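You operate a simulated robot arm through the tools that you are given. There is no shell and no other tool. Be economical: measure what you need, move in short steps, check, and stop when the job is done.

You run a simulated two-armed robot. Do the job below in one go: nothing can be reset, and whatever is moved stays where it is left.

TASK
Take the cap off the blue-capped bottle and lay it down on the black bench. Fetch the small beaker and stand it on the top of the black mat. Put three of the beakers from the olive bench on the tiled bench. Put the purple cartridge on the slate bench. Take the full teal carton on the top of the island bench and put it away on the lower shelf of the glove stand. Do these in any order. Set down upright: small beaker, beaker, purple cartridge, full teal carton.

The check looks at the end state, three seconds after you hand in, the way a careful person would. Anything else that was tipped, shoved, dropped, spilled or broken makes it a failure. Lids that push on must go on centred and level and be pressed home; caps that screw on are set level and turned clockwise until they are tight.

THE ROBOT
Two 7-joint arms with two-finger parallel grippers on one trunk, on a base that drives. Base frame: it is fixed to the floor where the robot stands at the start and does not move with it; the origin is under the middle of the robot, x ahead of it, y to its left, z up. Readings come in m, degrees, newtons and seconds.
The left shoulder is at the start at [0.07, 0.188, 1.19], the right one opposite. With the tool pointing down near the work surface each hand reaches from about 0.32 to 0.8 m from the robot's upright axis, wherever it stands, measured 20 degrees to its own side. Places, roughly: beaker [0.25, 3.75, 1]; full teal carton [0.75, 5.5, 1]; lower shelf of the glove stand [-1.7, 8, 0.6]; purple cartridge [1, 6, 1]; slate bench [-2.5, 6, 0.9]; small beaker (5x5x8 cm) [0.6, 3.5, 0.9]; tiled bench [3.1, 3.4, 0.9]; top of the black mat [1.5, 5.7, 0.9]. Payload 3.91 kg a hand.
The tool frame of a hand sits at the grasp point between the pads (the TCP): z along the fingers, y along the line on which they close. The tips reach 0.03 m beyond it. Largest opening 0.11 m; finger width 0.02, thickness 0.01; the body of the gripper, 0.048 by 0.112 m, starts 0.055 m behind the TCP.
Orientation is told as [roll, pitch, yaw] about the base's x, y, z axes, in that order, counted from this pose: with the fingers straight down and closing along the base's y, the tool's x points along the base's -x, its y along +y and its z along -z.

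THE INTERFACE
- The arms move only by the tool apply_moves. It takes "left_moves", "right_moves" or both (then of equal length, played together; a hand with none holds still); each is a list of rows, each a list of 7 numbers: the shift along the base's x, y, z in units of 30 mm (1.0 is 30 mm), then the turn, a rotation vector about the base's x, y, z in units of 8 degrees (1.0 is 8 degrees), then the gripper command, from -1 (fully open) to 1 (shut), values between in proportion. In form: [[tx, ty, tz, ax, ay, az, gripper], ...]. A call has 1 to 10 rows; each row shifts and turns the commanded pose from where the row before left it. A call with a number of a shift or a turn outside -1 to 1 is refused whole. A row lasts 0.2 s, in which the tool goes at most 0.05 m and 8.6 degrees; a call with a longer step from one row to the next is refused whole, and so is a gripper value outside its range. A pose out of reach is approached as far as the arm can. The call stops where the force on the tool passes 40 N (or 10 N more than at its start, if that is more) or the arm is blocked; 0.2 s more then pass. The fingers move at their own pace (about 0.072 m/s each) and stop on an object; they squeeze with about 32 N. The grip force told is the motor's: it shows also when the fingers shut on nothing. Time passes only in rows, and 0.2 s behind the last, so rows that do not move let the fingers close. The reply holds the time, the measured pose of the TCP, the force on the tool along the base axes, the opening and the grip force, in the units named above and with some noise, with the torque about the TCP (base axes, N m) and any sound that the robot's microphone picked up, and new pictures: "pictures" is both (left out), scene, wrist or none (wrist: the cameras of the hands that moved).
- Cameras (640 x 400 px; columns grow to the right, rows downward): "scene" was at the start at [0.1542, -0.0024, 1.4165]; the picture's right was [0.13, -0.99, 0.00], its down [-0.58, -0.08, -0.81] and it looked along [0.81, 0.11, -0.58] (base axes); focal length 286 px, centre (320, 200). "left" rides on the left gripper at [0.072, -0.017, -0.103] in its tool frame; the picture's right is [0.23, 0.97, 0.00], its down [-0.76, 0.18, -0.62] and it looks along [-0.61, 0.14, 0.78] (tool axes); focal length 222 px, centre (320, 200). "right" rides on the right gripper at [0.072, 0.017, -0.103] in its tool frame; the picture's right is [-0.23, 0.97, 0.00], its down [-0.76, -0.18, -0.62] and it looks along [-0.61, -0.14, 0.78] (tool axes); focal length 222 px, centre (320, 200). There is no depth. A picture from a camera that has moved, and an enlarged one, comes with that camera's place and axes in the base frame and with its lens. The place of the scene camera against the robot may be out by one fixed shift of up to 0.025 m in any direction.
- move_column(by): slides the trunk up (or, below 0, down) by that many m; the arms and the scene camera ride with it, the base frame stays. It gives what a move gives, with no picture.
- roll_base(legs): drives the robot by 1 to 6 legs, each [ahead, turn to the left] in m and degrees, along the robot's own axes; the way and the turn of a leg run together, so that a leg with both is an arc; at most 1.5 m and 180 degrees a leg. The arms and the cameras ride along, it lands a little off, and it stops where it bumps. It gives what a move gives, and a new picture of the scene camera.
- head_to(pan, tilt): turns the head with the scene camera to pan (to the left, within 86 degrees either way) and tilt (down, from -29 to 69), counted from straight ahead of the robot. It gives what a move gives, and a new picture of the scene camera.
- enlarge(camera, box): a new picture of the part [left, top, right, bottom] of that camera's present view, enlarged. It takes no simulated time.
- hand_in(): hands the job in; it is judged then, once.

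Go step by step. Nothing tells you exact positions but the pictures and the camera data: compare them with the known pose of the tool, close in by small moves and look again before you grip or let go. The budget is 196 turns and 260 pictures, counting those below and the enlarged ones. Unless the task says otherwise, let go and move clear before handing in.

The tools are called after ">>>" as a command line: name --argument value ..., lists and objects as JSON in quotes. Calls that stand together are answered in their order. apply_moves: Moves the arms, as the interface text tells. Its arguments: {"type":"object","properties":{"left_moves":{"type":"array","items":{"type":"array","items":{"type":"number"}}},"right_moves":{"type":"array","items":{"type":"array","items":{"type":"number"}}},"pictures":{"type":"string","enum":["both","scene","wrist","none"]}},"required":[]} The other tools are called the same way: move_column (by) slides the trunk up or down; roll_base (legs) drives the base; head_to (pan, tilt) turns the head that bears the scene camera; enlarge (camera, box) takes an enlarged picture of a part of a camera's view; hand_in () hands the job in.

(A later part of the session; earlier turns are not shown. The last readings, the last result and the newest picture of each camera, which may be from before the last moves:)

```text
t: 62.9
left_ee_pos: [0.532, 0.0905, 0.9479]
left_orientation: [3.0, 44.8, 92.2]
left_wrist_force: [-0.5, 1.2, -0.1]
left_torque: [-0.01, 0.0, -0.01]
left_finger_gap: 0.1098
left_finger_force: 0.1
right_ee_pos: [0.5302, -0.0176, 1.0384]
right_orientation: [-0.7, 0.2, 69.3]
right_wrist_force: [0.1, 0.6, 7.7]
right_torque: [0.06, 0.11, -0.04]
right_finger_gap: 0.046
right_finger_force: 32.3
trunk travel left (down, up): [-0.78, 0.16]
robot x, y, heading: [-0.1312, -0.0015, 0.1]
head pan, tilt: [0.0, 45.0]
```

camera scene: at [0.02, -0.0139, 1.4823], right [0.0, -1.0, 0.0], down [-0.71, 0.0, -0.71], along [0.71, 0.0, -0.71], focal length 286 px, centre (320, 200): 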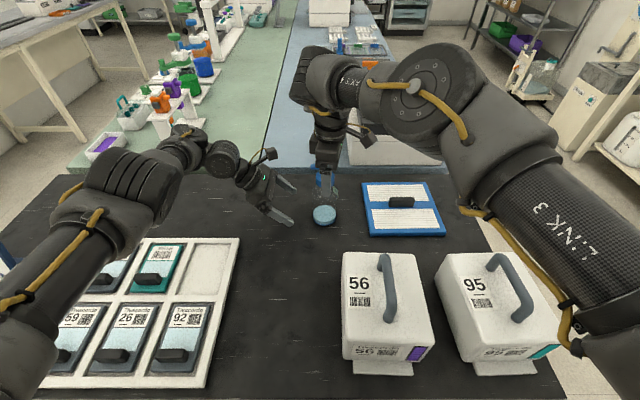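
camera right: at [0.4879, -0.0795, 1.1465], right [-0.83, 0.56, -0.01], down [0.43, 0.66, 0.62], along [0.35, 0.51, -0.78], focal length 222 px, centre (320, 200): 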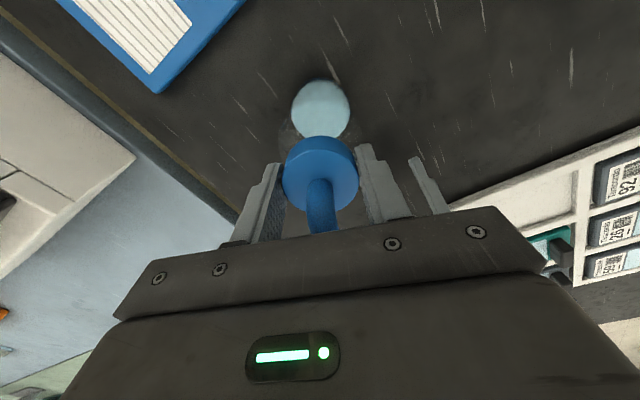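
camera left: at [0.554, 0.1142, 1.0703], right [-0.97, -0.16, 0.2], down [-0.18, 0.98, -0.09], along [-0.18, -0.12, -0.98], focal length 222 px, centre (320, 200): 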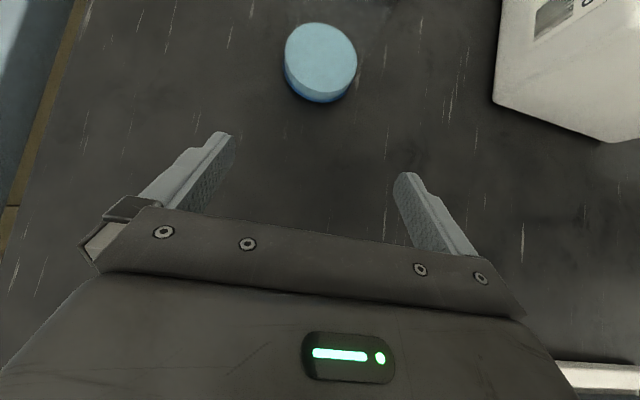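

>>> apply_moves --right_moves '[[0, 0, -0.1, 0, 0, 0, 1], [0, 0, 0, 0, 0, 0.8, 1], [0, 0, 0, 0, 0, 1, 1], [0, 0, 0, 0, 0, 1, 1], [0, 0, 0, 0, 0, 1, 1], [0, 0, 0, 0, 0, 1, 1], [0, 0, 0, 0, 0, 1, 1], [0, 0, 0, 0, 0, 1, 1], [0, 0, 0, 0, 0, 1, 1], [0, 0, 0, 0, 0, 1, 1]]' --pictures "wrist"

>>> enlarge --camera "scene" --box '[280, 110, 400, 230]'

```text
t: 65.1
left_ee_pos: [0.5312, 0.0911, 0.9473]
left_orientation: [3.2, 44.8, 92.2]
left_wrist_force: [-0.8, 0.3, -0.3]
left_torque: [-0.02, -0.02, 0.01]
left_finger_gap: 0.1101
left_finger_force: 0.1
right_ee_pos: [0.5298, -0.0181, 1.0341]
right_orientation: [-0.6, 0.4, 139.9]
right_wrist_force: [-0.3, -0.8, 3.9]
right_torque: [-0.05, 0.01, -0.04]
right_finger_gap: 0.0461
right_finger_force: 31.8
trunk travel left (down, up): [-0.78, 0.16]
robot x, y, heading: [-0.1289, 0.002, -0.0]
head pan, tilt: [0.0, 45.0]
camera right: at [0.5734, -0.0783, 1.1379], right [-0.8, -0.6, -0.01], down [-0.48, 0.62, 0.62], along [-0.36, 0.5, -0.78], focal length 222 px, centre (320, 200)
```

right: 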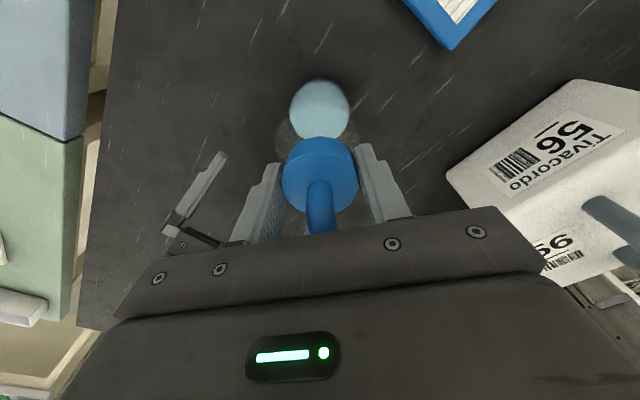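

```text
3.33 times, centred on (340, 170) of scene
camera zoom: at [0.0191, -0.0138, 1.4824], right [0.0, -1.0, 0.0], down [-0.71, 0.0, -0.71], along [0.71, 0.0, -0.71], focal length 954 px, centre (253, 300)
```

zoom: 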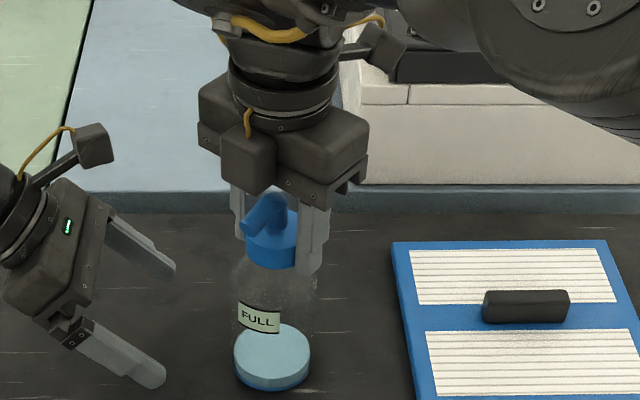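

The bottle spun this time because the press had faded. Press harder and continue.

>>> apply_moves --right_moves '[[0, 0, -0.1, 0, 0, 0, 1], [0, 0, -0.08, 0, 0, 0, 1], [0, 0, 0, 0, 0, 0, 1]]' --pictures "none"

```text
t: 65.9
left_ee_pos: [0.5302, 0.091, 0.9497]
left_orientation: [3.0, 44.8, 92.1]
left_wrist_force: [0.4, 0.5, 0.7]
left_torque: [0.0, 0.0, 0.01]
left_finger_gap: 0.1098
left_finger_force: 0.1
right_ee_pos: [0.5302, -0.0175, 1.0328]
right_orientation: [-1.0, 0.5, 139.7]
right_wrist_force: [3.3, 1.3, 30.6]
right_torque: [-0.2, -0.07, -0.03]
right_finger_gap: 0.0462
right_finger_force: 31.8
trunk travel left (down, up): [-0.78, 0.16]
robot x, y, heading: [-0.1308, 0.0038, 0.0]
head pan, tilt: [0.0, 45.0]
```

>>> apply_moves --right_moves '[[0, 0, 0, 0, 0, 1, 1], [0, 0, 0, 0, 0, 1, 1], [0, 0, 0, 0, 0, 1, 1], [0, 0, 0, 0, 0, 1, 1], [0, 0, 0, 0, 0, 1, 1], [0, 0, 0, 0, 0, 1, 1]]' --pictures "none"

>>> enlarge --camera "scene" --box '[280, 110, 400, 230]'

```text
t: 67.3
left_ee_pos: [0.5282, 0.0908, 0.9503]
left_orientation: [2.8, 44.8, 92.0]
left_wrist_force: [0.2, 0.1, -1.0]
left_torque: [0.02, -0.01, -0.01]
left_finger_gap: 0.1101
left_finger_force: 0.1
right_ee_pos: [0.5271, -0.0172, 1.0316]
right_orientation: [-0.6, 0.5, -172.2]
right_wrist_force: [-4.0, 0.7, 29.3]
right_torque: [-0.12, 0.2, -0.1]
right_finger_gap: 0.0459
right_finger_force: 32.1
trunk travel left (down, up): [-0.78, 0.16]
robot x, y, heading: [-0.13, 0.0027, 0.1]
head pan, tilt: [0.0, 45.0]
```

```text
3.33 times, centred on (340, 170) of scene
camera zoom: at [0.0144, -0.0132, 1.4829], right [0.0, -1.0, 0.0], down [-0.7, 0.0, -0.71], along [0.71, 0.0, -0.7], focal length 954 px, centre (253, 300)
```

zoom: 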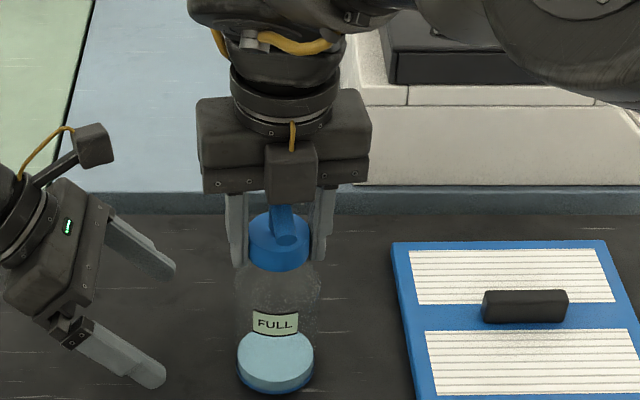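

The label moved less than the hand. Keep pressing and turning.

>>> apply_moves --right_moves '[[0, 0, -0.04, 0, 0, 0.6, 1], [0, 0, 0, 0, 0, 0.6, 1], [0, 0, 0, 0, 0, 0.6, 1], [0, 0, 0, 0, 0, 0.6, 1], [0, 0, 0, 0, 0, 0.6, 1], [0, 0, 0, 0, 0, 0.6, 1], [0, 0, 0, 0, 0, 0.6, 1], [0, 0, 0, 0, 0, 0.6, 1]]' --pictures "none"

>>> enlarge --camera "scene" --box '[280, 110, 400, 230]'

```text
t: 69.1
left_ee_pos: [0.5284, 0.0897, 0.9512]
left_orientation: [2.8, 44.8, 92.0]
left_wrist_force: [-0.3, -1.0, -1.1]
left_torque: [0.01, -0.03, 0.01]
left_finger_gap: 0.11
left_finger_force: 0.0
right_ee_pos: [0.5271, -0.0189, 1.0314]
right_orientation: [-0.4, 0.5, -133.8]
right_wrist_force: [-1.0, -1.5, 32.4]
right_torque: [-0.16, -0.07, -0.09]
right_finger_gap: 0.0458
right_finger_force: 31.7
trunk travel left (down, up): [-0.78, 0.16]
robot x, y, heading: [-0.1277, -0.0033, 0.1]
head pan, tilt: [0.0, 45.0]
```

```text
3.33 times, centred on (340, 170) of scene
camera zoom: at [0.0143, -0.0139, 1.483], right [0.0, -1.0, 0.0], down [-0.7, 0.0, -0.71], along [0.71, 0.0, -0.7], focal length 954 px, centre (253, 300)
```

zoom: 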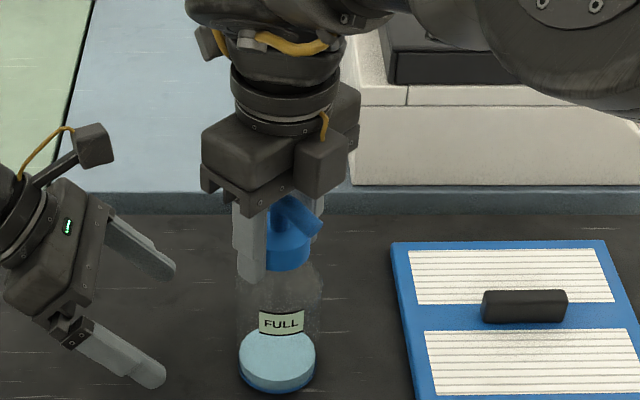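

>>> apply_moves --right_moves '[[0, 0, 0, 0, 0, 0.7, 1], [0, 0, 0, 0, 0, 0.7, 1], [0, 0, 0, 0, 0, 0.7, 1], [0, 0, 0, 0, 0, 0.7, 1], [0, 0, 0, 0, 0, 0.7, 1], [0, 0, 0, 0, 0, 0.7, 1], [0, 0, 0, 0, 0, 0.7, 1], [0, 0, 0, 0, 0, 0.7, 1], [0, 0, 0, 0, 0, 0.7, 1], [0, 0, 0, 0, 0, 0.7, 1]]' --pictures "none"

>>> enlarge --camera "scene" --box '[280, 110, 400, 230]'

```text
t: 71.3
left_ee_pos: [0.5289, 0.0897, 0.951]
left_orientation: [2.9, 44.8, 92.1]
left_wrist_force: [0.0, 1.1, 0.2]
left_torque: [0.02, -0.01, 0.0]
left_finger_gap: 0.1102
left_finger_force: 0.0
right_ee_pos: [0.5283, -0.0184, 1.0311]
right_orientation: [-0.2, 0.2, -77.7]
right_wrist_force: [2.4, -3.1, 33.0]
right_torque: [0.12, -0.24, -0.08]
right_finger_gap: 0.0459
right_finger_force: 32.3
trunk travel left (down, up): [-0.78, 0.16]
robot x, y, heading: [-0.1307, 0.0023, 0.0]
head pan, tilt: [0.0, 45.0]
```

```text
3.33 times, centred on (340, 170) of scene
camera zoom: at [0.0153, -0.0143, 1.4829], right [0.0, -1.0, 0.0], down [-0.7, 0.0, -0.71], along [0.71, 0.0, -0.7], focal length 954 px, centre (253, 300)
```

zoom: 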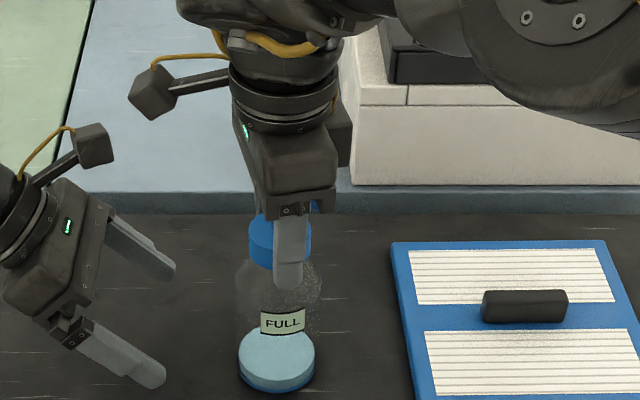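

The whole 56° went into unscrewing. Testing with a gentle lift.

>>> apply_moves --right_moves '[[0, 0, 0.15, 0, 0, 0, 1], [0, 0, 0.2, 0, 0, 0, 1], [0, 0, 0.2, 0, 0, 0, 1], [0, 0, 0.2, 0, 0, 0, 1]]' --pictures "none"

>>> enlarge --camera "scene" --box '[280, 110, 400, 230]'

```text
t: 72.3
left_ee_pos: [0.5316, 0.0905, 0.9483]
left_orientation: [3.1, 44.8, 92.3]
left_wrist_force: [-0.7, -0.1, 0.0]
left_torque: [-0.01, 0.02, -0.01]
left_finger_gap: 0.1098
left_finger_force: 0.1
right_ee_pos: [0.5303, -0.0172, 1.0481]
right_orientation: [-0.8, 0.3, -77.8]
right_wrist_force: [-0.6, -0.1, -0.7]
right_torque: [-0.01, -0.03, 0.01]
right_finger_gap: 0.0461
right_finger_force: 32.0
trunk travel left (down, up): [-0.78, 0.16]
robot x, y, heading: [-0.1324, -0.0044, 0.0]
head pan, tilt: [0.0, 45.0]
```

```text
3.33 times, centred on (340, 170) of scene
camera zoom: at [0.0198, -0.0139, 1.4823], right [0.0, -1.0, 0.0], down [-0.71, 0.0, -0.71], along [0.71, 0.0, -0.71], focal length 954 px, centre (253, 300)
```

zoom: 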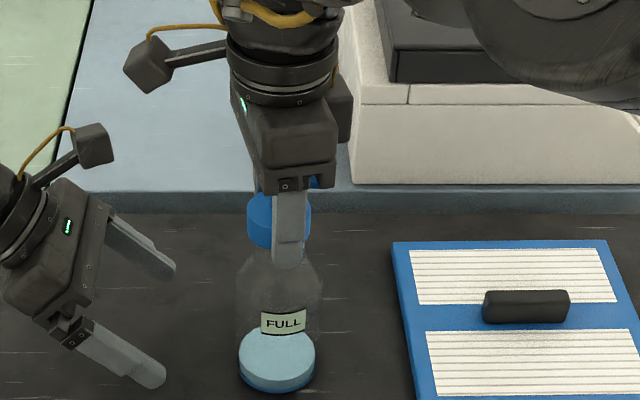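

The cap is off and the bottle stays. Lifting clear and moving the cap to a free patch of the black bench at about (0.42, -0.01).

>>> apply_moves --right_moves '[[0, 0, 0.8, 0, 0, 0, 1], [0, 0, 0.9, 0, 0, 0, 1], [0, 0, 0.9, 0, 0, -0.9, 1], [-0.5, 0, 0.5, 0, 0, -0.9, 1], [-0.8, 0, 0, 0, 0, -0.9, 1], [-0.8, 0, 0, 0, 0, -0.9, 1], [-0.8, 0, 0, 0, 0, -0.9, 1], [-0.6, 0, 0, 0, 0, -0.9, 1], [0, 0, 0, 0, 0, 0, 1]]' --pictures "both"

```text
t: 74.3
left_ee_pos: [0.5321, 0.0908, 0.9477]
left_orientation: [3.1, 44.9, 92.3]
left_wrist_force: [-1.0, 0.0, -0.3]
left_torque: [-0.01, 0.05, -0.01]
left_finger_gap: 0.1098
left_finger_force: 0.0
right_ee_pos: [0.4262, -0.018, 1.1448]
right_orientation: [-0.7, 0.3, -121.1]
right_wrist_force: [-1.0, -0.9, -0.9]
right_torque: [0.01, 0.0, 0.02]
right_finger_gap: 0.0463
right_finger_force: 32.0
trunk travel left (down, up): [-0.78, 0.16]
robot x, y, heading: [-0.1279, 0.0011, 0.1]
head pan, tilt: [0.0, 45.0]
camera scene: at [0.0201, -0.0134, 1.4824], right [0.0, -1.0, 0.0], down [-0.71, 0.0, -0.71], along [0.71, 0.0, -0.71], focal length 286 px, centre (320, 200)
camera right: at [0.4792, 0.0338, 1.248], right [0.72, -0.7, -0.01], down [-0.54, -0.57, 0.62], along [-0.44, -0.44, -0.78], focal length 222 px, centre (320, 200)
```

scene: 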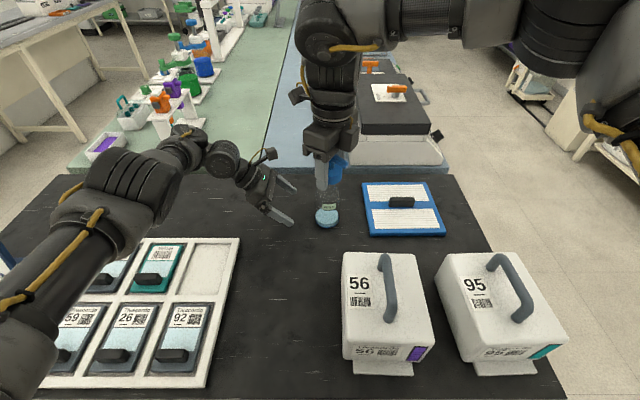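
right: 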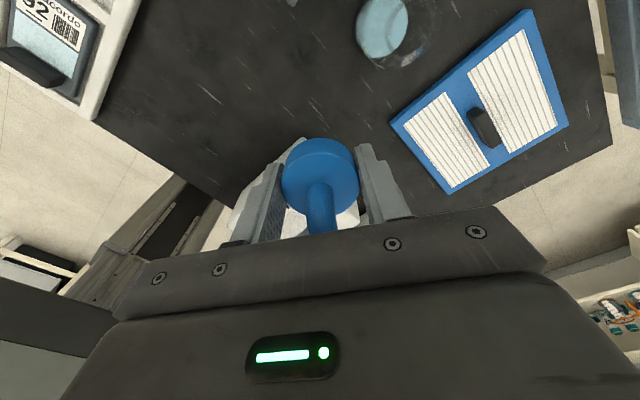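

Clear spot below. Lowering.

>>> apply_moves --right_moves '[[0, 0, -0.9, 0, 0, 0, 1], [0, 0, -0.9, 0, 0, 0, 1], [0, 0, -0.9, 0, 0, 0, 1], [0, 0, -0.9, 0, 0, 0, 1], [0, 0, -0.9, 0, 0, 0, 1], [0, 0, -0.9, 0, 0, 0, 1], [0, 0, -0.9, 0, 0, 0, 1], [0, 0, 0, 0, 0, 0, 1]]' --pictures "none"

>>> enlarge --camera "scene" --box '[260, 130, 420, 290]'

```text
t: 76.1
left_ee_pos: [0.5309, 0.0918, 0.9493]
left_orientation: [3.1, 44.8, 92.2]
left_wrist_force: [-0.3, -0.4, -0.2]
left_torque: [0.03, 0.01, -0.01]
left_finger_gap: 0.1101
left_finger_force: 0.1
right_ee_pos: [0.4267, -0.0205, 0.9539]
right_orientation: [-0.7, 0.3, -121.0]
right_wrist_force: [-0.7, 0.6, -0.3]
right_torque: [0.01, -0.03, -0.05]
right_finger_gap: 0.0458
right_finger_force: 32.1
trunk travel left (down, up): [-0.78, 0.16]
robot x, y, heading: [-0.1322, 0.0024, -0.0]
head pan, tilt: [0.0, 45.0]
```

```text
2.50 times, centred on (340, 210) of scene
camera zoom: at [0.0193, -0.0138, 1.4824], right [0.0, -1.0, 0.0], down [-0.71, 0.0, -0.71], along [0.71, 0.0, -0.71], focal length 716 px, centre (270, 175)
```

zoom: 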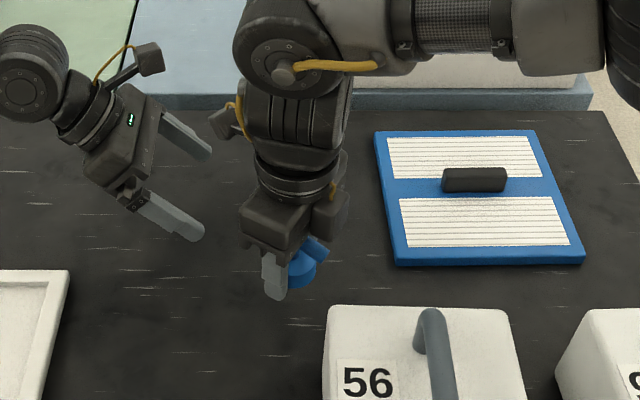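

>>> apply_moves --right_moves '[[0, 0, -0.5, 0, 0, 0, 1], [0, 0, -0.4, 0, 0, 0, 1], [0, 0, -0.2, 0, 0, 0, 1], [0, 0, -0.2, 0, 0, 0, 1], [0, 0, 0, 0, 0, 0, 1]]' --pictures "wrist"

>>> enlarge --camera "scene" --box '[260, 130, 420, 290]'

```text
t: 77.3
left_ee_pos: [0.531, 0.0906, 0.9484]
left_orientation: [3.1, 44.8, 92.2]
left_wrist_force: [0.1, -0.2, -1.1]
left_torque: [0.03, 0.03, -0.02]
left_finger_gap: 0.11
left_finger_force: 0.0
right_ee_pos: [0.4269, -0.0184, 0.9152]
right_orientation: [-0.7, 0.3, -121.0]
right_wrist_force: [0.3, 0.5, -0.2]
right_torque: [-0.01, -0.03, 0.0]
right_finger_gap: 0.046
right_finger_force: 31.7
trunk travel left (down, up): [-0.78, 0.16]
robot x, y, heading: [-0.126, -0.0041, 0.2]
head pan, tilt: [0.0, 45.0]
camera right: at [0.4786, 0.034, 1.0188], right [0.72, -0.7, -0.01], down [-0.54, -0.57, 0.62], along [-0.44, -0.44, -0.78], focal length 222 px, centre (320, 200)
```

right: 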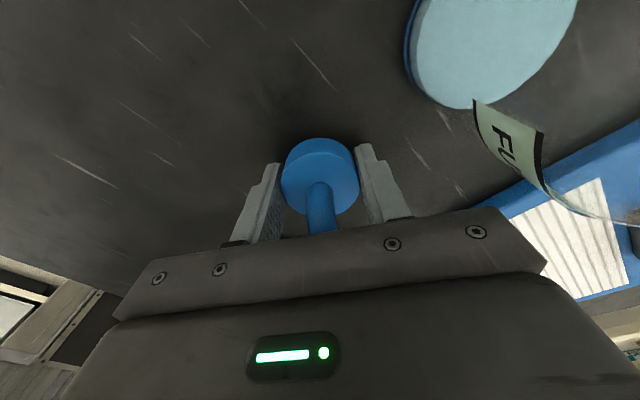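

```text
2.50 times, centred on (340, 210) of scene
camera zoom: at [0.0196, -0.0138, 1.4824], right [0.0, -1.0, 0.0], down [-0.71, 0.0, -0.71], along [0.71, 0.0, -0.71], focal length 716 px, centre (270, 175)
```

zoom: 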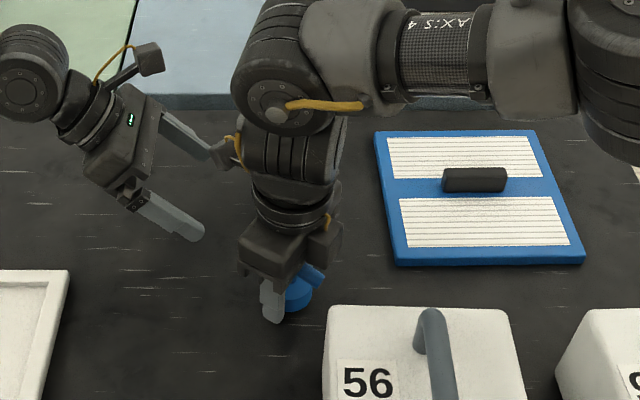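

>>> apply_moves --right_moves '[[0, 0, -0.15, 0, 0, 0, 1], [0, 0, -0.15, 0, 0, 0, 1], [0, 0, -0.15, 0, 0, 0, 1], [0, 0, 0, 0, 0, 0, 1]]' --pictures "none"

```text
t: 78.1
left_ee_pos: [0.5291, 0.0904, 0.9501]
left_orientation: [3.0, 44.8, 92.2]
left_wrist_force: [0.5, -1.1, -0.5]
left_torque: [-0.01, 0.01, -0.01]
left_finger_gap: 0.1101
left_finger_force: 0.1
right_ee_pos: [0.4236, -0.0185, 0.9097]
right_orientation: [-0.2, 0.6, -121.1]
right_wrist_force: [-12.4, -3.7, 23.0]
right_torque: [-0.63, 0.01, -0.45]
right_finger_gap: 0.0459
right_finger_force: 31.9
trunk travel left (down, up): [-0.78, 0.16]
robot x, y, heading: [-0.1271, 0.0001, 0.1]
head pan, tilt: [0.0, 45.0]
stopped in row 3 (right hand): the force on the tool passed its limit (the readings are from after the stop); the commanded pose is now the measured one
```

Fingertips are on the bench. Ease up slightly, open, and rise.

>>> apply_moves --right_moves '[[0, 0, 0.05, 0, 0, 0, 1], [0, 0, 0, 0, 0, 0, 0.2], [0, 0, 0, 0, 0, 0, -0.6], [0, 0, 0, 0, 0, 0, -0.8], [0, 0, 0.6, 0, 0, 0, -0.8], [0, 0, 0.9, 0, 0, 0, -0.8], [0, 0, 0.9, 0, 0, 0, -0.8], [0, 0, 0.9, 0, 0, 0, -0.8], [0, 0, 0.9, 0, 0, 0, -0.8]]' --pictures "both"

```text
t: 80.1
left_ee_pos: [0.5308, 0.0908, 0.9481]
left_orientation: [3.0, 44.8, 92.3]
left_wrist_force: [-0.7, 0.0, -0.4]
left_torque: [-0.02, -0.01, 0.03]
left_finger_gap: 0.1103
left_finger_force: 0.1
right_ee_pos: [0.4271, -0.0171, 1.0363]
right_orientation: [-0.2, 0.6, -121.1]
right_wrist_force: [-0.4, -0.2, 0.6]
right_torque: [0.02, -0.03, 0.0]
right_finger_gap: 0.0991
right_finger_force: 0.1
trunk travel left (down, up): [-0.78, 0.16]
robot x, y, heading: [-0.1247, -0.0002, -0.0]
head pan, tilt: [0.0, 45.0]
camera scene: at [0.019, -0.0137, 1.4824], right [0.0, -1.0, 0.0], down [-0.71, 0.0, -0.71], along [0.71, 0.0, -0.71], focal length 286 px, centre (320, 200)
camera right: at [0.4794, 0.0351, 1.1394], right [0.72, -0.7, -0.01], down [-0.55, -0.57, 0.62], along [-0.43, -0.44, -0.79], focal length 222 px, centre (320, 200)
```

scene: 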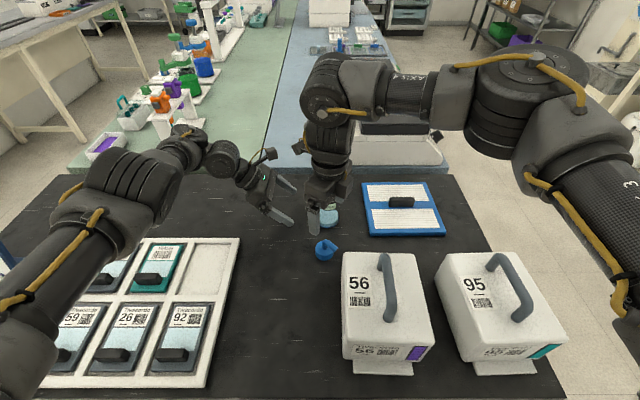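
right: 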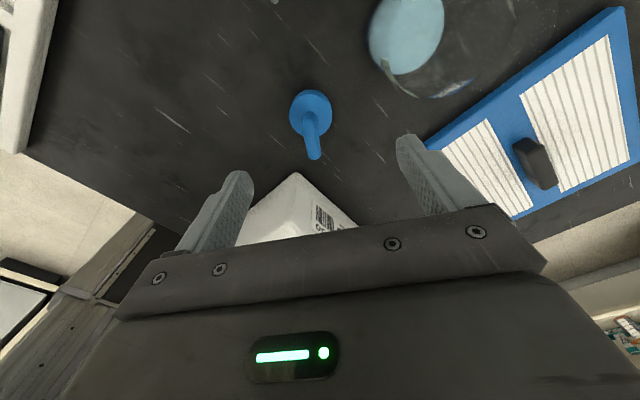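

Cap lies on the bench and the bottle stands. Now I'll raise, unwind and tuck both hands for travel.

>>> apply_moves --right_moves '[[0, 0, 1, 0, 0, -1, -1], [0, 0, 1, 0, 0, -1, -1], [0, 0, 1, 0, 0, -1, -1], [0, 0, 1, 0, 0, -1, -1], [0, 0, 1, 0, 0, -1, -1], [0, -0.5, 0.5, 0, 0, -1, -1], [0, -0.5, 0, 0, 0, -1, -1], [0, -0.5, 0, 0, 0, -1, -1], [0, -0.5, 0, 0, 0, -1, -1], [0, -0.5, 0, 0, 0, -1, -1]]' --left_moves '[[0, 1, 0.3, 0, 0, 0, -1], [0, 1, 0.3, 0, 0, 0, -1], [0, 1, 1, 0, 0, 0, -1], [0, 0.5, 1, 0, 0, 0, -1], [0, 0, 1, 0.8, 0, 0, -1], [0, 0, 1, 0.8, 0, 0, -1], [0, 0, 1, 0.8, 0, 0, -1], [0, 0, 1, 0.8, 0, 0, -1], [0, 0, 1, 0.8, 0, 0, -1], [0, 0, 1, 0.8, 0, 0, -1]]' --pictures "none"

>>> apply_moves --right_moves '[[0, 0, 0, 0, 0, -1, -1], [0, 0, 0, 0, 0, -1, -1], [0, 0, 0, 0, 0, -1, -1], [0, 0, 0, 0, 0, -1, -1], [0, 0, 0, 0, 0, -1, -1], [0, 0, 0, 0, 0, -1, -1], [0, 0, 0, 0, 0, -1, -1], [0, 0, 0, 0, 0, -1, -1], [0, 0, 0, 0, 0, -1, -1], [0, 0, 0, 0, 0, -1, -1]]' --left_moves '[[0, 0, 0, 0, 0, -1, -1], [0, 0, 0, 0, 0, -1, -1], [0, 0, 0, 0, 0, -1, -1], [0, 0, 0, 0, 0, -1, -1], [0, 0, 0, 0, 0, -1, -1], [0, 0, 0, 0, 0, -1, -1], [0, 0, 0, 0, 0, -1, -1], [0, 0, 0, 0, 0, -1, -1], [0, 0, 0, 0, 0, -1, -1], [0, 0, 0, 0, 0, -1, -1]]' --pictures "none"

>>> apply_moves --right_moves '[[-0.5, 0, 0, 0, 0, -1, -1], [-0.5, 0, 0, 0, 0, -1, -1], [-0.5, 0, 0, 0, 0, -1, -1], [-0.5, 0, 0, 0, 0, -1, -1], [0, 0, 0, 0, 0, -1, -1], [0, 0, 0, 0, 0, -1, -1], [0, 0, 0, 0, 0, -1, -1], [0, 0, 0, 0, 0, -1, -1], [0, 0, 0, 0, 0, -1, -1], [0, 0, 0, 0, 0, -1, -1]]' --pictures "scene"

```text
t: 82.3
left_ee_pos: [0.5733, 0.2007, 1.2088]
left_orientation: [1.6, 6.2, 91.6]
left_wrist_force: [0.7, -0.1, 0.8]
left_torque: [0.04, -0.01, 0.02]
left_finger_gap: 0.1098
left_finger_force: 0.0
left hand out of reach, approached as far as the arm can: row 1, 2, 4, 5, 6, 8, 9, 10
right_ee_pos: [0.4265, -0.0971, 1.1992]
right_orientation: [-0.3, 0.5, 158.9]
right_wrist_force: [-0.7, -1.0, -0.7]
right_torque: [0.04, 0.02, -0.05]
right_finger_gap: 0.1098
right_finger_force: 0.0
trunk travel left (down, up): [-0.78, 0.16]
robot x, y, heading: [-0.1279, 0.0001, 0.0]
head pan, tilt: [0.0, 45.0]
```

```text
t: 84.5
left_ee_pos: [0.5748, 0.2038, 1.206]
left_orientation: [1.8, 6.4, 11.5]
left_wrist_force: [1.0, 0.0, 0.2]
left_torque: [0.0, -0.03, 0.01]
left_finger_gap: 0.1101
left_finger_force: 0.1
right_ee_pos: [0.4288, -0.093, 1.1997]
right_orientation: [-0.2, 0.5, 78.7]
right_wrist_force: [0.6, -0.1, -0.3]
right_torque: [-0.02, 0.03, 0.01]
right_finger_gap: 0.11
right_finger_force: 0.0
trunk travel left (down, up): [-0.78, 0.16]
robot x, y, heading: [-0.1287, 0.0002, 0.0]
head pan, tilt: [0.0, 45.0]
```

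```text
t: 86.7
left_ee_pos: [0.5737, 0.2035, 1.2055]
left_orientation: [1.8, 6.3, 11.6]
left_wrist_force: [0.8, 0.0, 0.2]
left_torque: [0.01, 0.03, 0.01]
left_finger_gap: 0.1099
left_finger_force: 0.0
right_ee_pos: [0.3669, -0.0937, 1.1988]
right_orientation: [-0.3, 0.6, 2.9]
right_wrist_force: [0.2, -0.3, 0.7]
right_torque: [0.01, -0.05, 0.03]
right_finger_gap: 0.1097
right_finger_force: 0.1
right hand out of reach, approached as far as the arm can: row 10
trunk travel left (down, up): [-0.78, 0.16]
robot x, y, heading: [-0.1301, -0.0004, -0.3]
head pan, tilt: [0.0, 45.0]
camera scene: at [0.0197, -0.014, 1.4824], right [0.0, -1.0, 0.0], down [-0.71, 0.0, -0.71], along [0.71, 0.0, -0.71], focal length 286 px, centre (320, 200)
```

scene: 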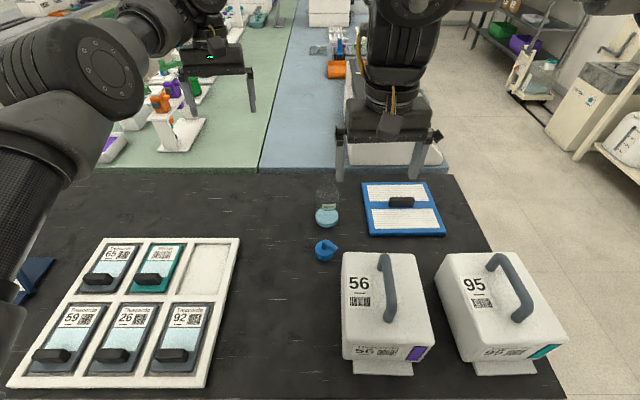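

Task one is done: bottle upright, cap on the bench. I'll square up the left hand, back off and turn left toward the olive bench.

>>> apply_moves --left_moves '[[-0.9, 0, 0, -0.1, -0.4, -0.7, -1], [-0.9, 0, 0, -0.1, -0.4, -0.7, -1], [-0.9, 0, 0, 0, 0, 0, -1], [-0.9, 0, 0, 0, 0, 0, -1], [-0.9, 0, 0, 0, 0, 0, -1], [-0.9, 0, 0, 0, 0, 0, -1]]' --right_moves '[[0, -0.5, 0, 0, 0, 0, -1], [0, -0.5, 0, 0, 0, 0, -1], [0, -0.5, 0, 0, 0, 0, -1], [0, -0.5, 0, 0, 0, 0, -1], [0, -0.5, 0, 0, 0, 0, -1], [0, 0, 0, 0, 0, 0, -1]]' --pictures "none"

>>> move_column --by 0.15

>>> roll_base --legs '[[-0.4, 0], [0, 90]]'

>>> head_to --pan 0 --tilt 15

```text
t: 88.1
left_ee_pos: [0.5737, 0.2044, 1.2124]
left_orientation: [-0.6, 0.3, 0.3]
left_wrist_force: [-0.4, 1.1, 0.0]
left_torque: [0.01, 0.02, 0.02]
left_finger_gap: 0.11
left_finger_force: 0.1
left hand out of reach, approached as far as the arm can: row 1, 2, 3, 4, 5, 6
right_ee_pos: [0.3686, -0.168, 1.199]
right_orientation: [-0.3, 0.8, 2.8]
right_wrist_force: [0.2, 0.5, 0.4]
right_torque: [-0.01, -0.02, 0.01]
right_finger_gap: 0.11
right_finger_force: 0.1
trunk travel left (down, up): [-0.78, 0.16]
robot x, y, heading: [-0.1289, 0.0011, -0.2]
head pan, tilt: [0.0, 45.0]
```

```text
t: 89.9
left_ee_pos: [0.575, 0.2024, 1.362]
left_orientation: [-0.5, 0.4, 0.3]
left_wrist_force: [0.5, 0.8, -0.2]
left_torque: [0.02, 0.0, -0.01]
left_finger_gap: 0.1101
left_finger_force: 0.0
right_ee_pos: [0.3686, -0.1682, 1.3485]
right_orientation: [-0.3, 0.7, 2.9]
right_wrist_force: [0.1, -0.1, 0.3]
right_torque: [-0.03, 0.02, -0.02]
right_finger_gap: 0.1099
right_finger_force: 0.0
trunk travel left (down, up): [-0.93, 0.01]
robot x, y, heading: [-0.1235, 0.0015, -0.0]
head pan, tilt: [0.0, 45.0]
```

```text
t: 96.2
left_ee_pos: [-0.7465, 0.6998, 1.3615]
left_orientation: [-0.5, 0.4, 91.3]
left_wrist_force: [0.7, 0.4, -0.5]
left_torque: [-0.04, -0.01, 0.04]
left_finger_gap: 0.1101
left_finger_force: 0.1
right_ee_pos: [-0.3712, 0.5003, 1.3489]
right_orientation: [-0.3, 0.5, 94.0]
right_wrist_force: [-0.3, -0.6, 0.0]
right_torque: [-0.01, -0.02, 0.01]
right_finger_gap: 0.1099
right_finger_force: 0.1
trunk travel left (down, up): [-0.93, 0.01]
robot x, y, heading: [-0.5325, -0.0005, 91.1]
head pan, tilt: [0.0, 45.0]
camera scene: at [-0.5152, 0.1177, 1.6324], right [1.0, 0.02, 0.0], down [0.01, -0.71, -0.71], along [-0.01, 0.71, -0.71], focal length 286 px, centre (320, 200)
```

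scene: 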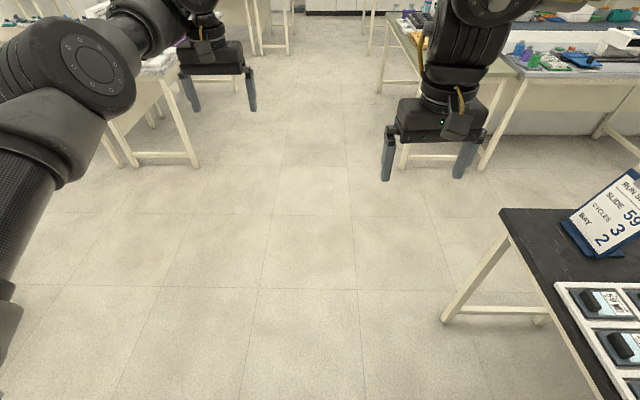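

```text
t: 97.2
left_ee_pos: [-0.7467, 0.7005, 1.3618]
left_orientation: [-0.6, 0.2, 91.3]
left_wrist_force: [0.5, 0.3, 0.4]
left_torque: [-0.01, 0.01, 0.04]
left_finger_gap: 0.1102
left_finger_force: 0.0
right_ee_pos: [-0.3719, 0.5005, 1.3493]
right_orientation: [-0.2, 0.7, 94.1]
right_wrist_force: [-0.3, 0.0, -0.3]
right_torque: [-0.03, 0.03, 0.02]
right_finger_gap: 0.1101
right_finger_force: 0.1
trunk travel left (down, up): [-0.93, 0.01]
robot x, y, heading: [-0.5283, -0.003, 90.8]
head pan, tilt: [0.0, 15.0]
camera scene: at [-0.5166, 0.1298, 1.6791], right [1.0, 0.02, 0.0], down [0.01, -0.26, -0.97], along [-0.02, 0.97, -0.26], focal length 286 px, centre (320, 200)
```

scene: 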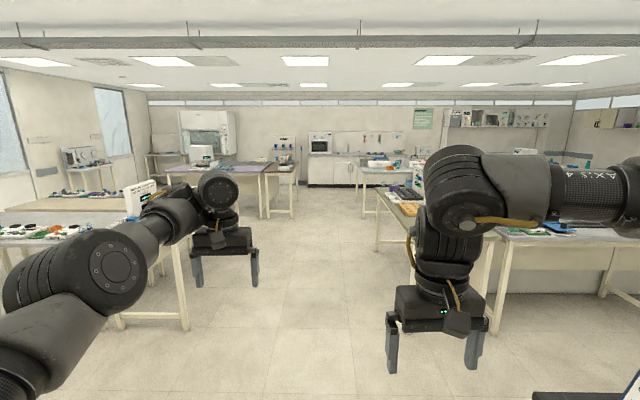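

The aisle ahead is clear; the olive bench is ahead on the right. I'll drive up to it and look.

>>> roll_base --legs '[[1.5, 0], [1.0, 0]]'

>>> head_to --pan -45 --tilt 25

```text
t: 109.2
left_ee_pos: [-0.7659, 3.1549, 1.3634]
left_orientation: [-0.5, 0.1, 91.0]
left_wrist_force: [-0.5, 0.5, -0.2]
left_torque: [0.03, 0.02, -0.01]
left_finger_gap: 0.1102
left_finger_force: 0.0
right_ee_pos: [-0.3936, 2.9542, 1.349]
right_orientation: [-0.3, 0.6, 93.7]
right_wrist_force: [-0.1, 0.6, 0.3]
right_torque: [0.01, 0.01, 0.03]
right_finger_gap: 0.1099
right_finger_force: 0.0
trunk travel left (down, up): [-0.93, 0.01]
robot x, y, heading: [-0.5551, 2.4553, 90.8]
head pan, tilt: [0.0, 15.0]
camera scene: at [-0.5396, 2.5842, 1.6794], right [1.0, 0.01, 0.0], down [0.0, -0.26, -0.97], along [-0.01, 0.97, -0.26], focal length 286 px, centre (320, 200)
```

scene: 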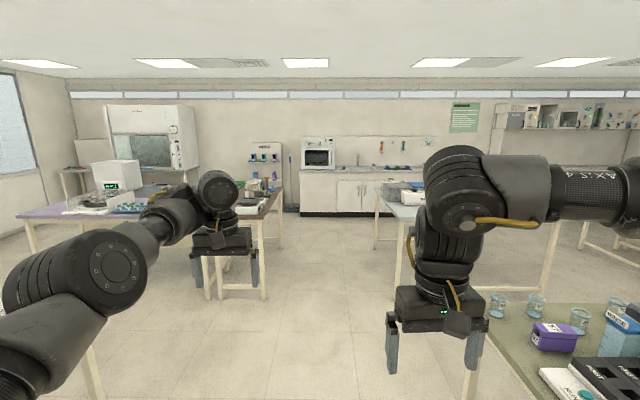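

```text
t: 110.3
left_ee_pos: [-0.7668, 3.1568, 1.3619]
left_orientation: [-0.4, 0.3, 91.0]
left_wrist_force: [-0.2, -0.1, -0.5]
left_torque: [0.0, 0.01, 0.0]
left_finger_gap: 0.1099
left_finger_force: 0.1
right_ee_pos: [-0.3934, 2.9561, 1.3495]
right_orientation: [-0.3, 0.6, 93.7]
right_wrist_force: [0.2, 0.2, -0.4]
right_torque: [-0.03, 0.02, -0.01]
right_finger_gap: 0.11
right_finger_force: 0.2
trunk travel left (down, up): [-0.93, 0.01]
robot x, y, heading: [-0.5566, 2.4564, 90.9]
head pan, tilt: [-45.0, 25.0]
camera scene: at [-0.4742, 2.558, 1.663], right [0.72, -0.7, 0.0], down [-0.29, -0.3, -0.91], along [0.63, 0.65, -0.42], focal length 286 px, centre (320, 200)
```

scene: 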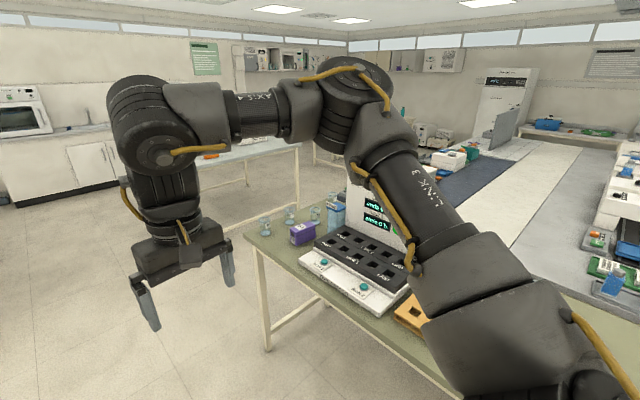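

Beakers stand at the far end of the olive bench. I'll drive around to that end to face them.

>>> roll_base --legs '[[1.5, 0], [0.35, 0], [0, -90]]'

>>> head_to --pan -60 --tilt 30

```text
t: 123.5
left_ee_pos: [0.1292, 4.5278, 1.3621]
left_orientation: [-0.6, 0.3, 0.6]
left_wrist_force: [-0.1, -0.1, 1.2]
left_torque: [-0.01, 0.02, -0.02]
left_finger_gap: 0.1098
left_finger_force: 0.0
right_ee_pos: [-0.0752, 4.1552, 1.3495]
right_orientation: [-0.3, 0.6, 3.2]
right_wrist_force: [0.2, 0.1, 0.3]
right_torque: [-0.01, 0.01, -0.01]
right_finger_gap: 0.1099
right_finger_force: 0.0
trunk travel left (down, up): [-0.93, 0.01]
robot x, y, heading: [-0.5757, 4.3222, 0.4]
head pan, tilt: [-45.0, 25.0]
camera scene: at [-0.4404, 4.2443, 1.663], right [-0.7, -0.71, 0.0], down [-0.3, 0.3, -0.91], along [0.64, -0.64, -0.42], focal length 286 px, centre (320, 200)
```

scene: 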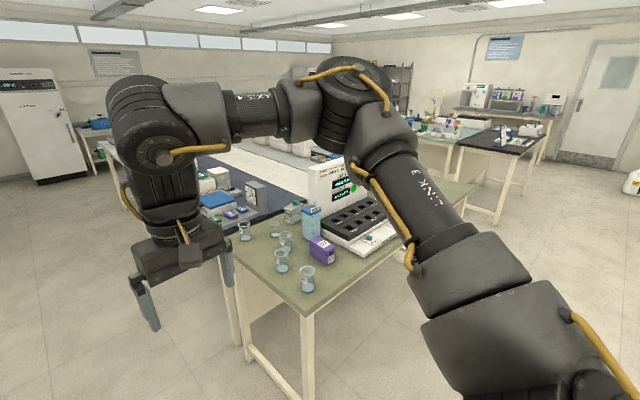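

```text
t: 124.3
left_ee_pos: [0.1294, 4.5267, 1.3615]
left_orientation: [-0.5, 0.3, 0.5]
left_wrist_force: [-0.2, 0.9, -0.5]
left_torque: [0.02, 0.01, 0.0]
left_finger_gap: 0.1102
left_finger_force: 0.1
right_ee_pos: [-0.0763, 4.156, 1.3486]
right_orientation: [-0.2, 0.6, 3.0]
right_wrist_force: [0.1, -1.3, -0.7]
right_torque: [0.01, -0.04, 0.04]
right_finger_gap: 0.1102
right_finger_force: 0.0
trunk travel left (down, up): [-0.93, 0.01]
robot x, y, heading: [-0.5743, 4.3216, 0.4]
head pan, tilt: [-60.0, 30.0]
camera scene: at [-0.4603, 4.2301, 1.655], right [-0.86, -0.5, 0.0], down [-0.25, 0.43, -0.87], along [0.44, -0.75, -0.5], focal length 286 px, centre (320, 200)
```

scene: 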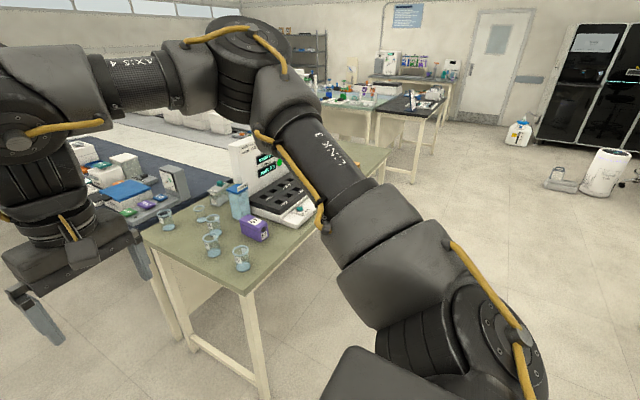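

Four beakers at about (0.22,3.65), (0.39,3.65), (0.51,3.53), (0.72,3.64) and the small one near (0.64,3.50). I'll drive to face them from the bench's end.

>>> roll_base --legs '[[1.05, 0], [0, -90], [0.12, 0]]'

>>> head_to --pan 0 --tilt 50

```text
t: 134.7
left_ee_pos: [0.677, 3.5024, 1.4044]
left_orientation: [-1.5, -6.6, -87.3]
left_wrist_force: [0.0, -0.1, -1.4]
left_torque: [0.04, -0.01, -0.01]
left_finger_gap: 0.1101
left_finger_force: 0.0
right_ee_pos: [0.2915, 3.7333, 1.357]
right_orientation: [-0.3, -0.8, -87.0]
right_wrist_force: [0.3, -0.3, -0.1]
right_torque: [0.06, -0.01, 0.01]
right_finger_gap: 0.1102
right_finger_force: 0.1
trunk travel left (down, up): [-0.93, 0.01]
robot x, y, heading: [0.4591, 4.2063, -89.7]
head pan, tilt: [-60.0, 30.0]
stopped in leg 3: the robot was blocked; the commanded pose is now the measured one
camera scene: at [0.3982, 4.092, 1.6547], right [-0.51, 0.86, 0.0], down [0.43, 0.26, -0.87], along [-0.75, -0.44, -0.5], focal length 286 px, centre (320, 200)
```

scene: 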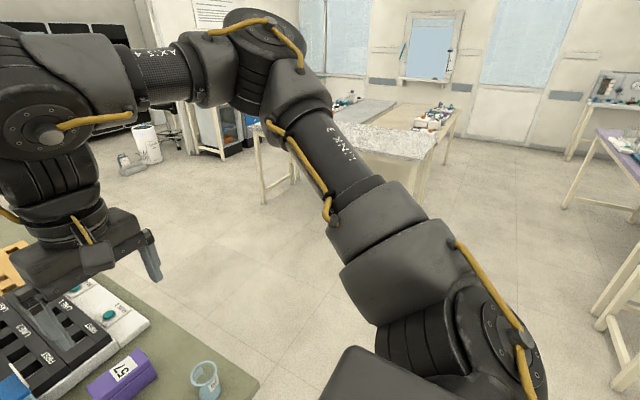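

```text
t: 136.0
left_ee_pos: [0.6761, 3.5083, 1.4076]
left_orientation: [-1.6, -6.7, -87.4]
left_wrist_force: [-0.1, 0.6, -0.5]
left_torque: [0.0, 0.02, 0.0]
left_finger_gap: 0.11
left_finger_force: 0.0
right_ee_pos: [0.2937, 3.7388, 1.3595]
right_orientation: [-0.3, -1.0, -86.8]
right_wrist_force: [0.1, -0.6, 0.6]
right_torque: [-0.04, -0.01, -0.01]
right_finger_gap: 0.1102
right_finger_force: 0.1
trunk travel left (down, up): [-0.93, 0.01]
robot x, y, heading: [0.4588, 4.2071, -89.6]
head pan, tilt: [0.0, 50.0]
camera scene: at [0.4769, 4.0671, 1.6257], right [-1.0, -0.01, 0.0], down [0.0, 0.77, -0.64], along [0.0, -0.64, -0.77], focal length 286 px, centre (320, 200)
```

scene: 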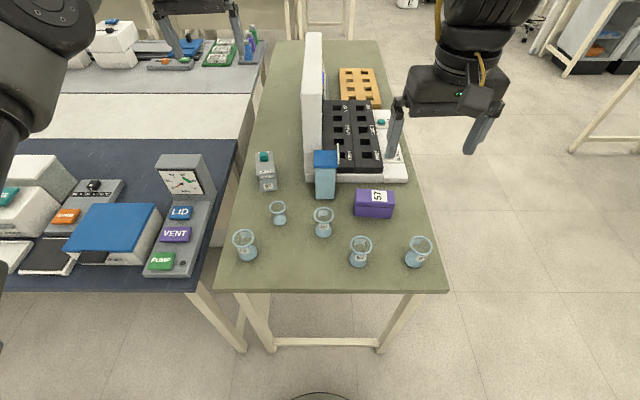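

Something blocked the last few cm; I'll look around the left arm to be sure nothing was touched.

>>> head_to --pan 55 --tilt 30

>>> head_to --pan 0 --tilt 68

```text
t: 137.3
left_ee_pos: [0.6757, 3.5061, 1.4074]
left_orientation: [-1.6, -6.8, -87.4]
left_wrist_force: [0.6, -1.0, 0.1]
left_torque: [0.02, 0.02, -0.03]
left_finger_gap: 0.1101
left_finger_force: 0.0
right_ee_pos: [0.2941, 3.7369, 1.3578]
right_orientation: [-0.3, -0.9, -86.9]
right_wrist_force: [0.7, 0.1, 0.0]
right_torque: [-0.02, 0.0, 0.01]
right_finger_gap: 0.1099
right_finger_force: 0.1
trunk travel left (down, up): [-0.93, 0.01]
robot x, y, heading: [0.4569, 4.204, -89.5]
head pan, tilt: [55.0, 30.0]
camera scene: at [0.5509, 4.0915, 1.6551], right [-0.57, -0.82, 0.0], down [-0.41, 0.28, -0.87], along [0.71, -0.49, -0.5], focal length 286 px, centre (320, 200)
```

scene: 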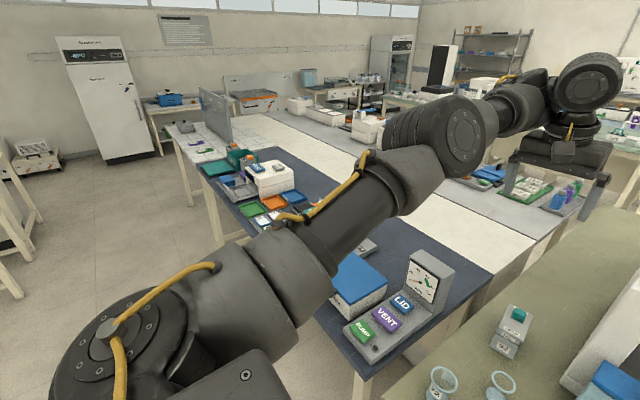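

```text
t: 138.5
left_ee_pos: [0.676, 3.5064, 1.4062]
left_orientation: [-1.6, -6.7, -87.4]
left_wrist_force: [0.1, -0.7, 0.0]
left_torque: [0.03, -0.05, 0.02]
left_finger_gap: 0.11
left_finger_force: 0.0
right_ee_pos: [0.2931, 3.7361, 1.3582]
right_orientation: [-0.3, -0.9, -86.9]
right_wrist_force: [0.0, 0.6, 1.3]
right_torque: [0.0, -0.02, 0.0]
right_finger_gap: 0.11
right_finger_force: 0.1
trunk travel left (down, up): [-0.93, 0.01]
robot x, y, heading: [0.4603, 4.2054, -89.5]
head pan, tilt: [0.0, 68.0]
camera scene: at [0.4771, 4.0854, 1.6043], right [-1.0, -0.01, 0.0], down [-0.01, 0.93, -0.38], along [0.0, -0.38, -0.93], focal length 286 px, centre (320, 200)
```

scene: 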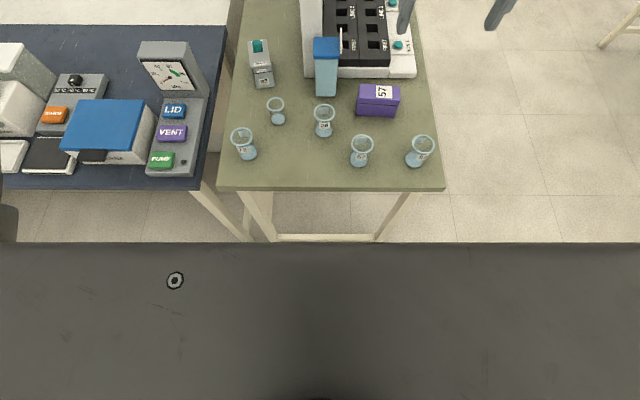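

Nothing seems disturbed. Enlarging the beakers.

>>> enlarge --camera "scene" --box '[220, 80, 450, 200]'

>>> head_to --pan 0 --tilt 50

>>> enlarge --camera "scene" --box '[220, 130, 450, 290]'

```text
2.78 times, centred on (335, 140) of scene
camera zoom: at [0.4771, 4.0854, 1.6043], right [-1.0, -0.01, 0.0], down [-0.01, 0.93, -0.38], along [0.0, -0.38, -0.93], focal length 797 px, centre (278, 367)
```

zoom: 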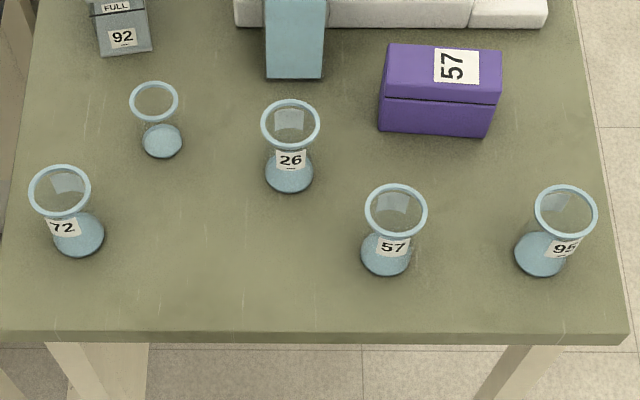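

```text
t: 139.3
left_ee_pos: [0.6768, 3.5062, 1.4074]
left_orientation: [-1.6, -6.6, -87.4]
left_wrist_force: [0.9, 1.0, 1.1]
left_torque: [0.03, 0.02, 0.0]
left_finger_gap: 0.1099
left_finger_force: 0.0
right_ee_pos: [0.2924, 3.7353, 1.3586]
right_orientation: [-0.3, -0.9, -86.9]
right_wrist_force: [-0.8, -1.0, -0.7]
right_torque: [-0.01, 0.0, -0.01]
right_finger_gap: 0.1105
right_finger_force: 0.1
trunk travel left (down, up): [-0.93, 0.01]
robot x, y, heading: [0.459, 4.2111, -89.7]
head pan, tilt: [0.0, 50.0]
camera scene: at [0.4771, 4.0652, 1.6254], right [-1.0, -0.01, 0.0], down [-0.01, 0.77, -0.64], along [0.0, -0.64, -0.77], focal length 286 px, centre (320, 200)
```

scene: 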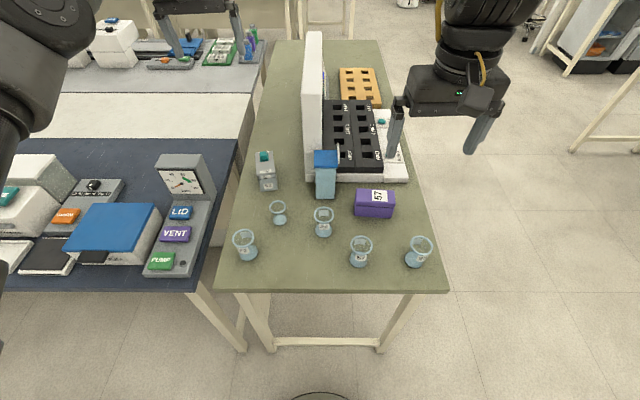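

```text
2.50 times, centred on (335, 210) of scene
camera zoom: at [0.4771, 4.0652, 1.6254], right [-1.0, -0.01, 0.0], down [-0.01, 0.77, -0.64], along [0.0, -0.64, -0.77], focal length 716 px, centre (282, 175)
```

zoom: 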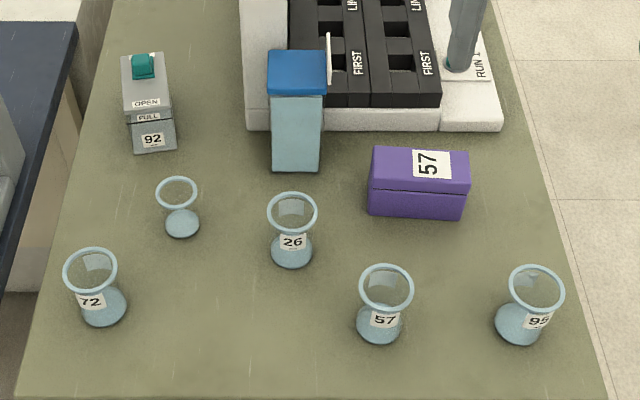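

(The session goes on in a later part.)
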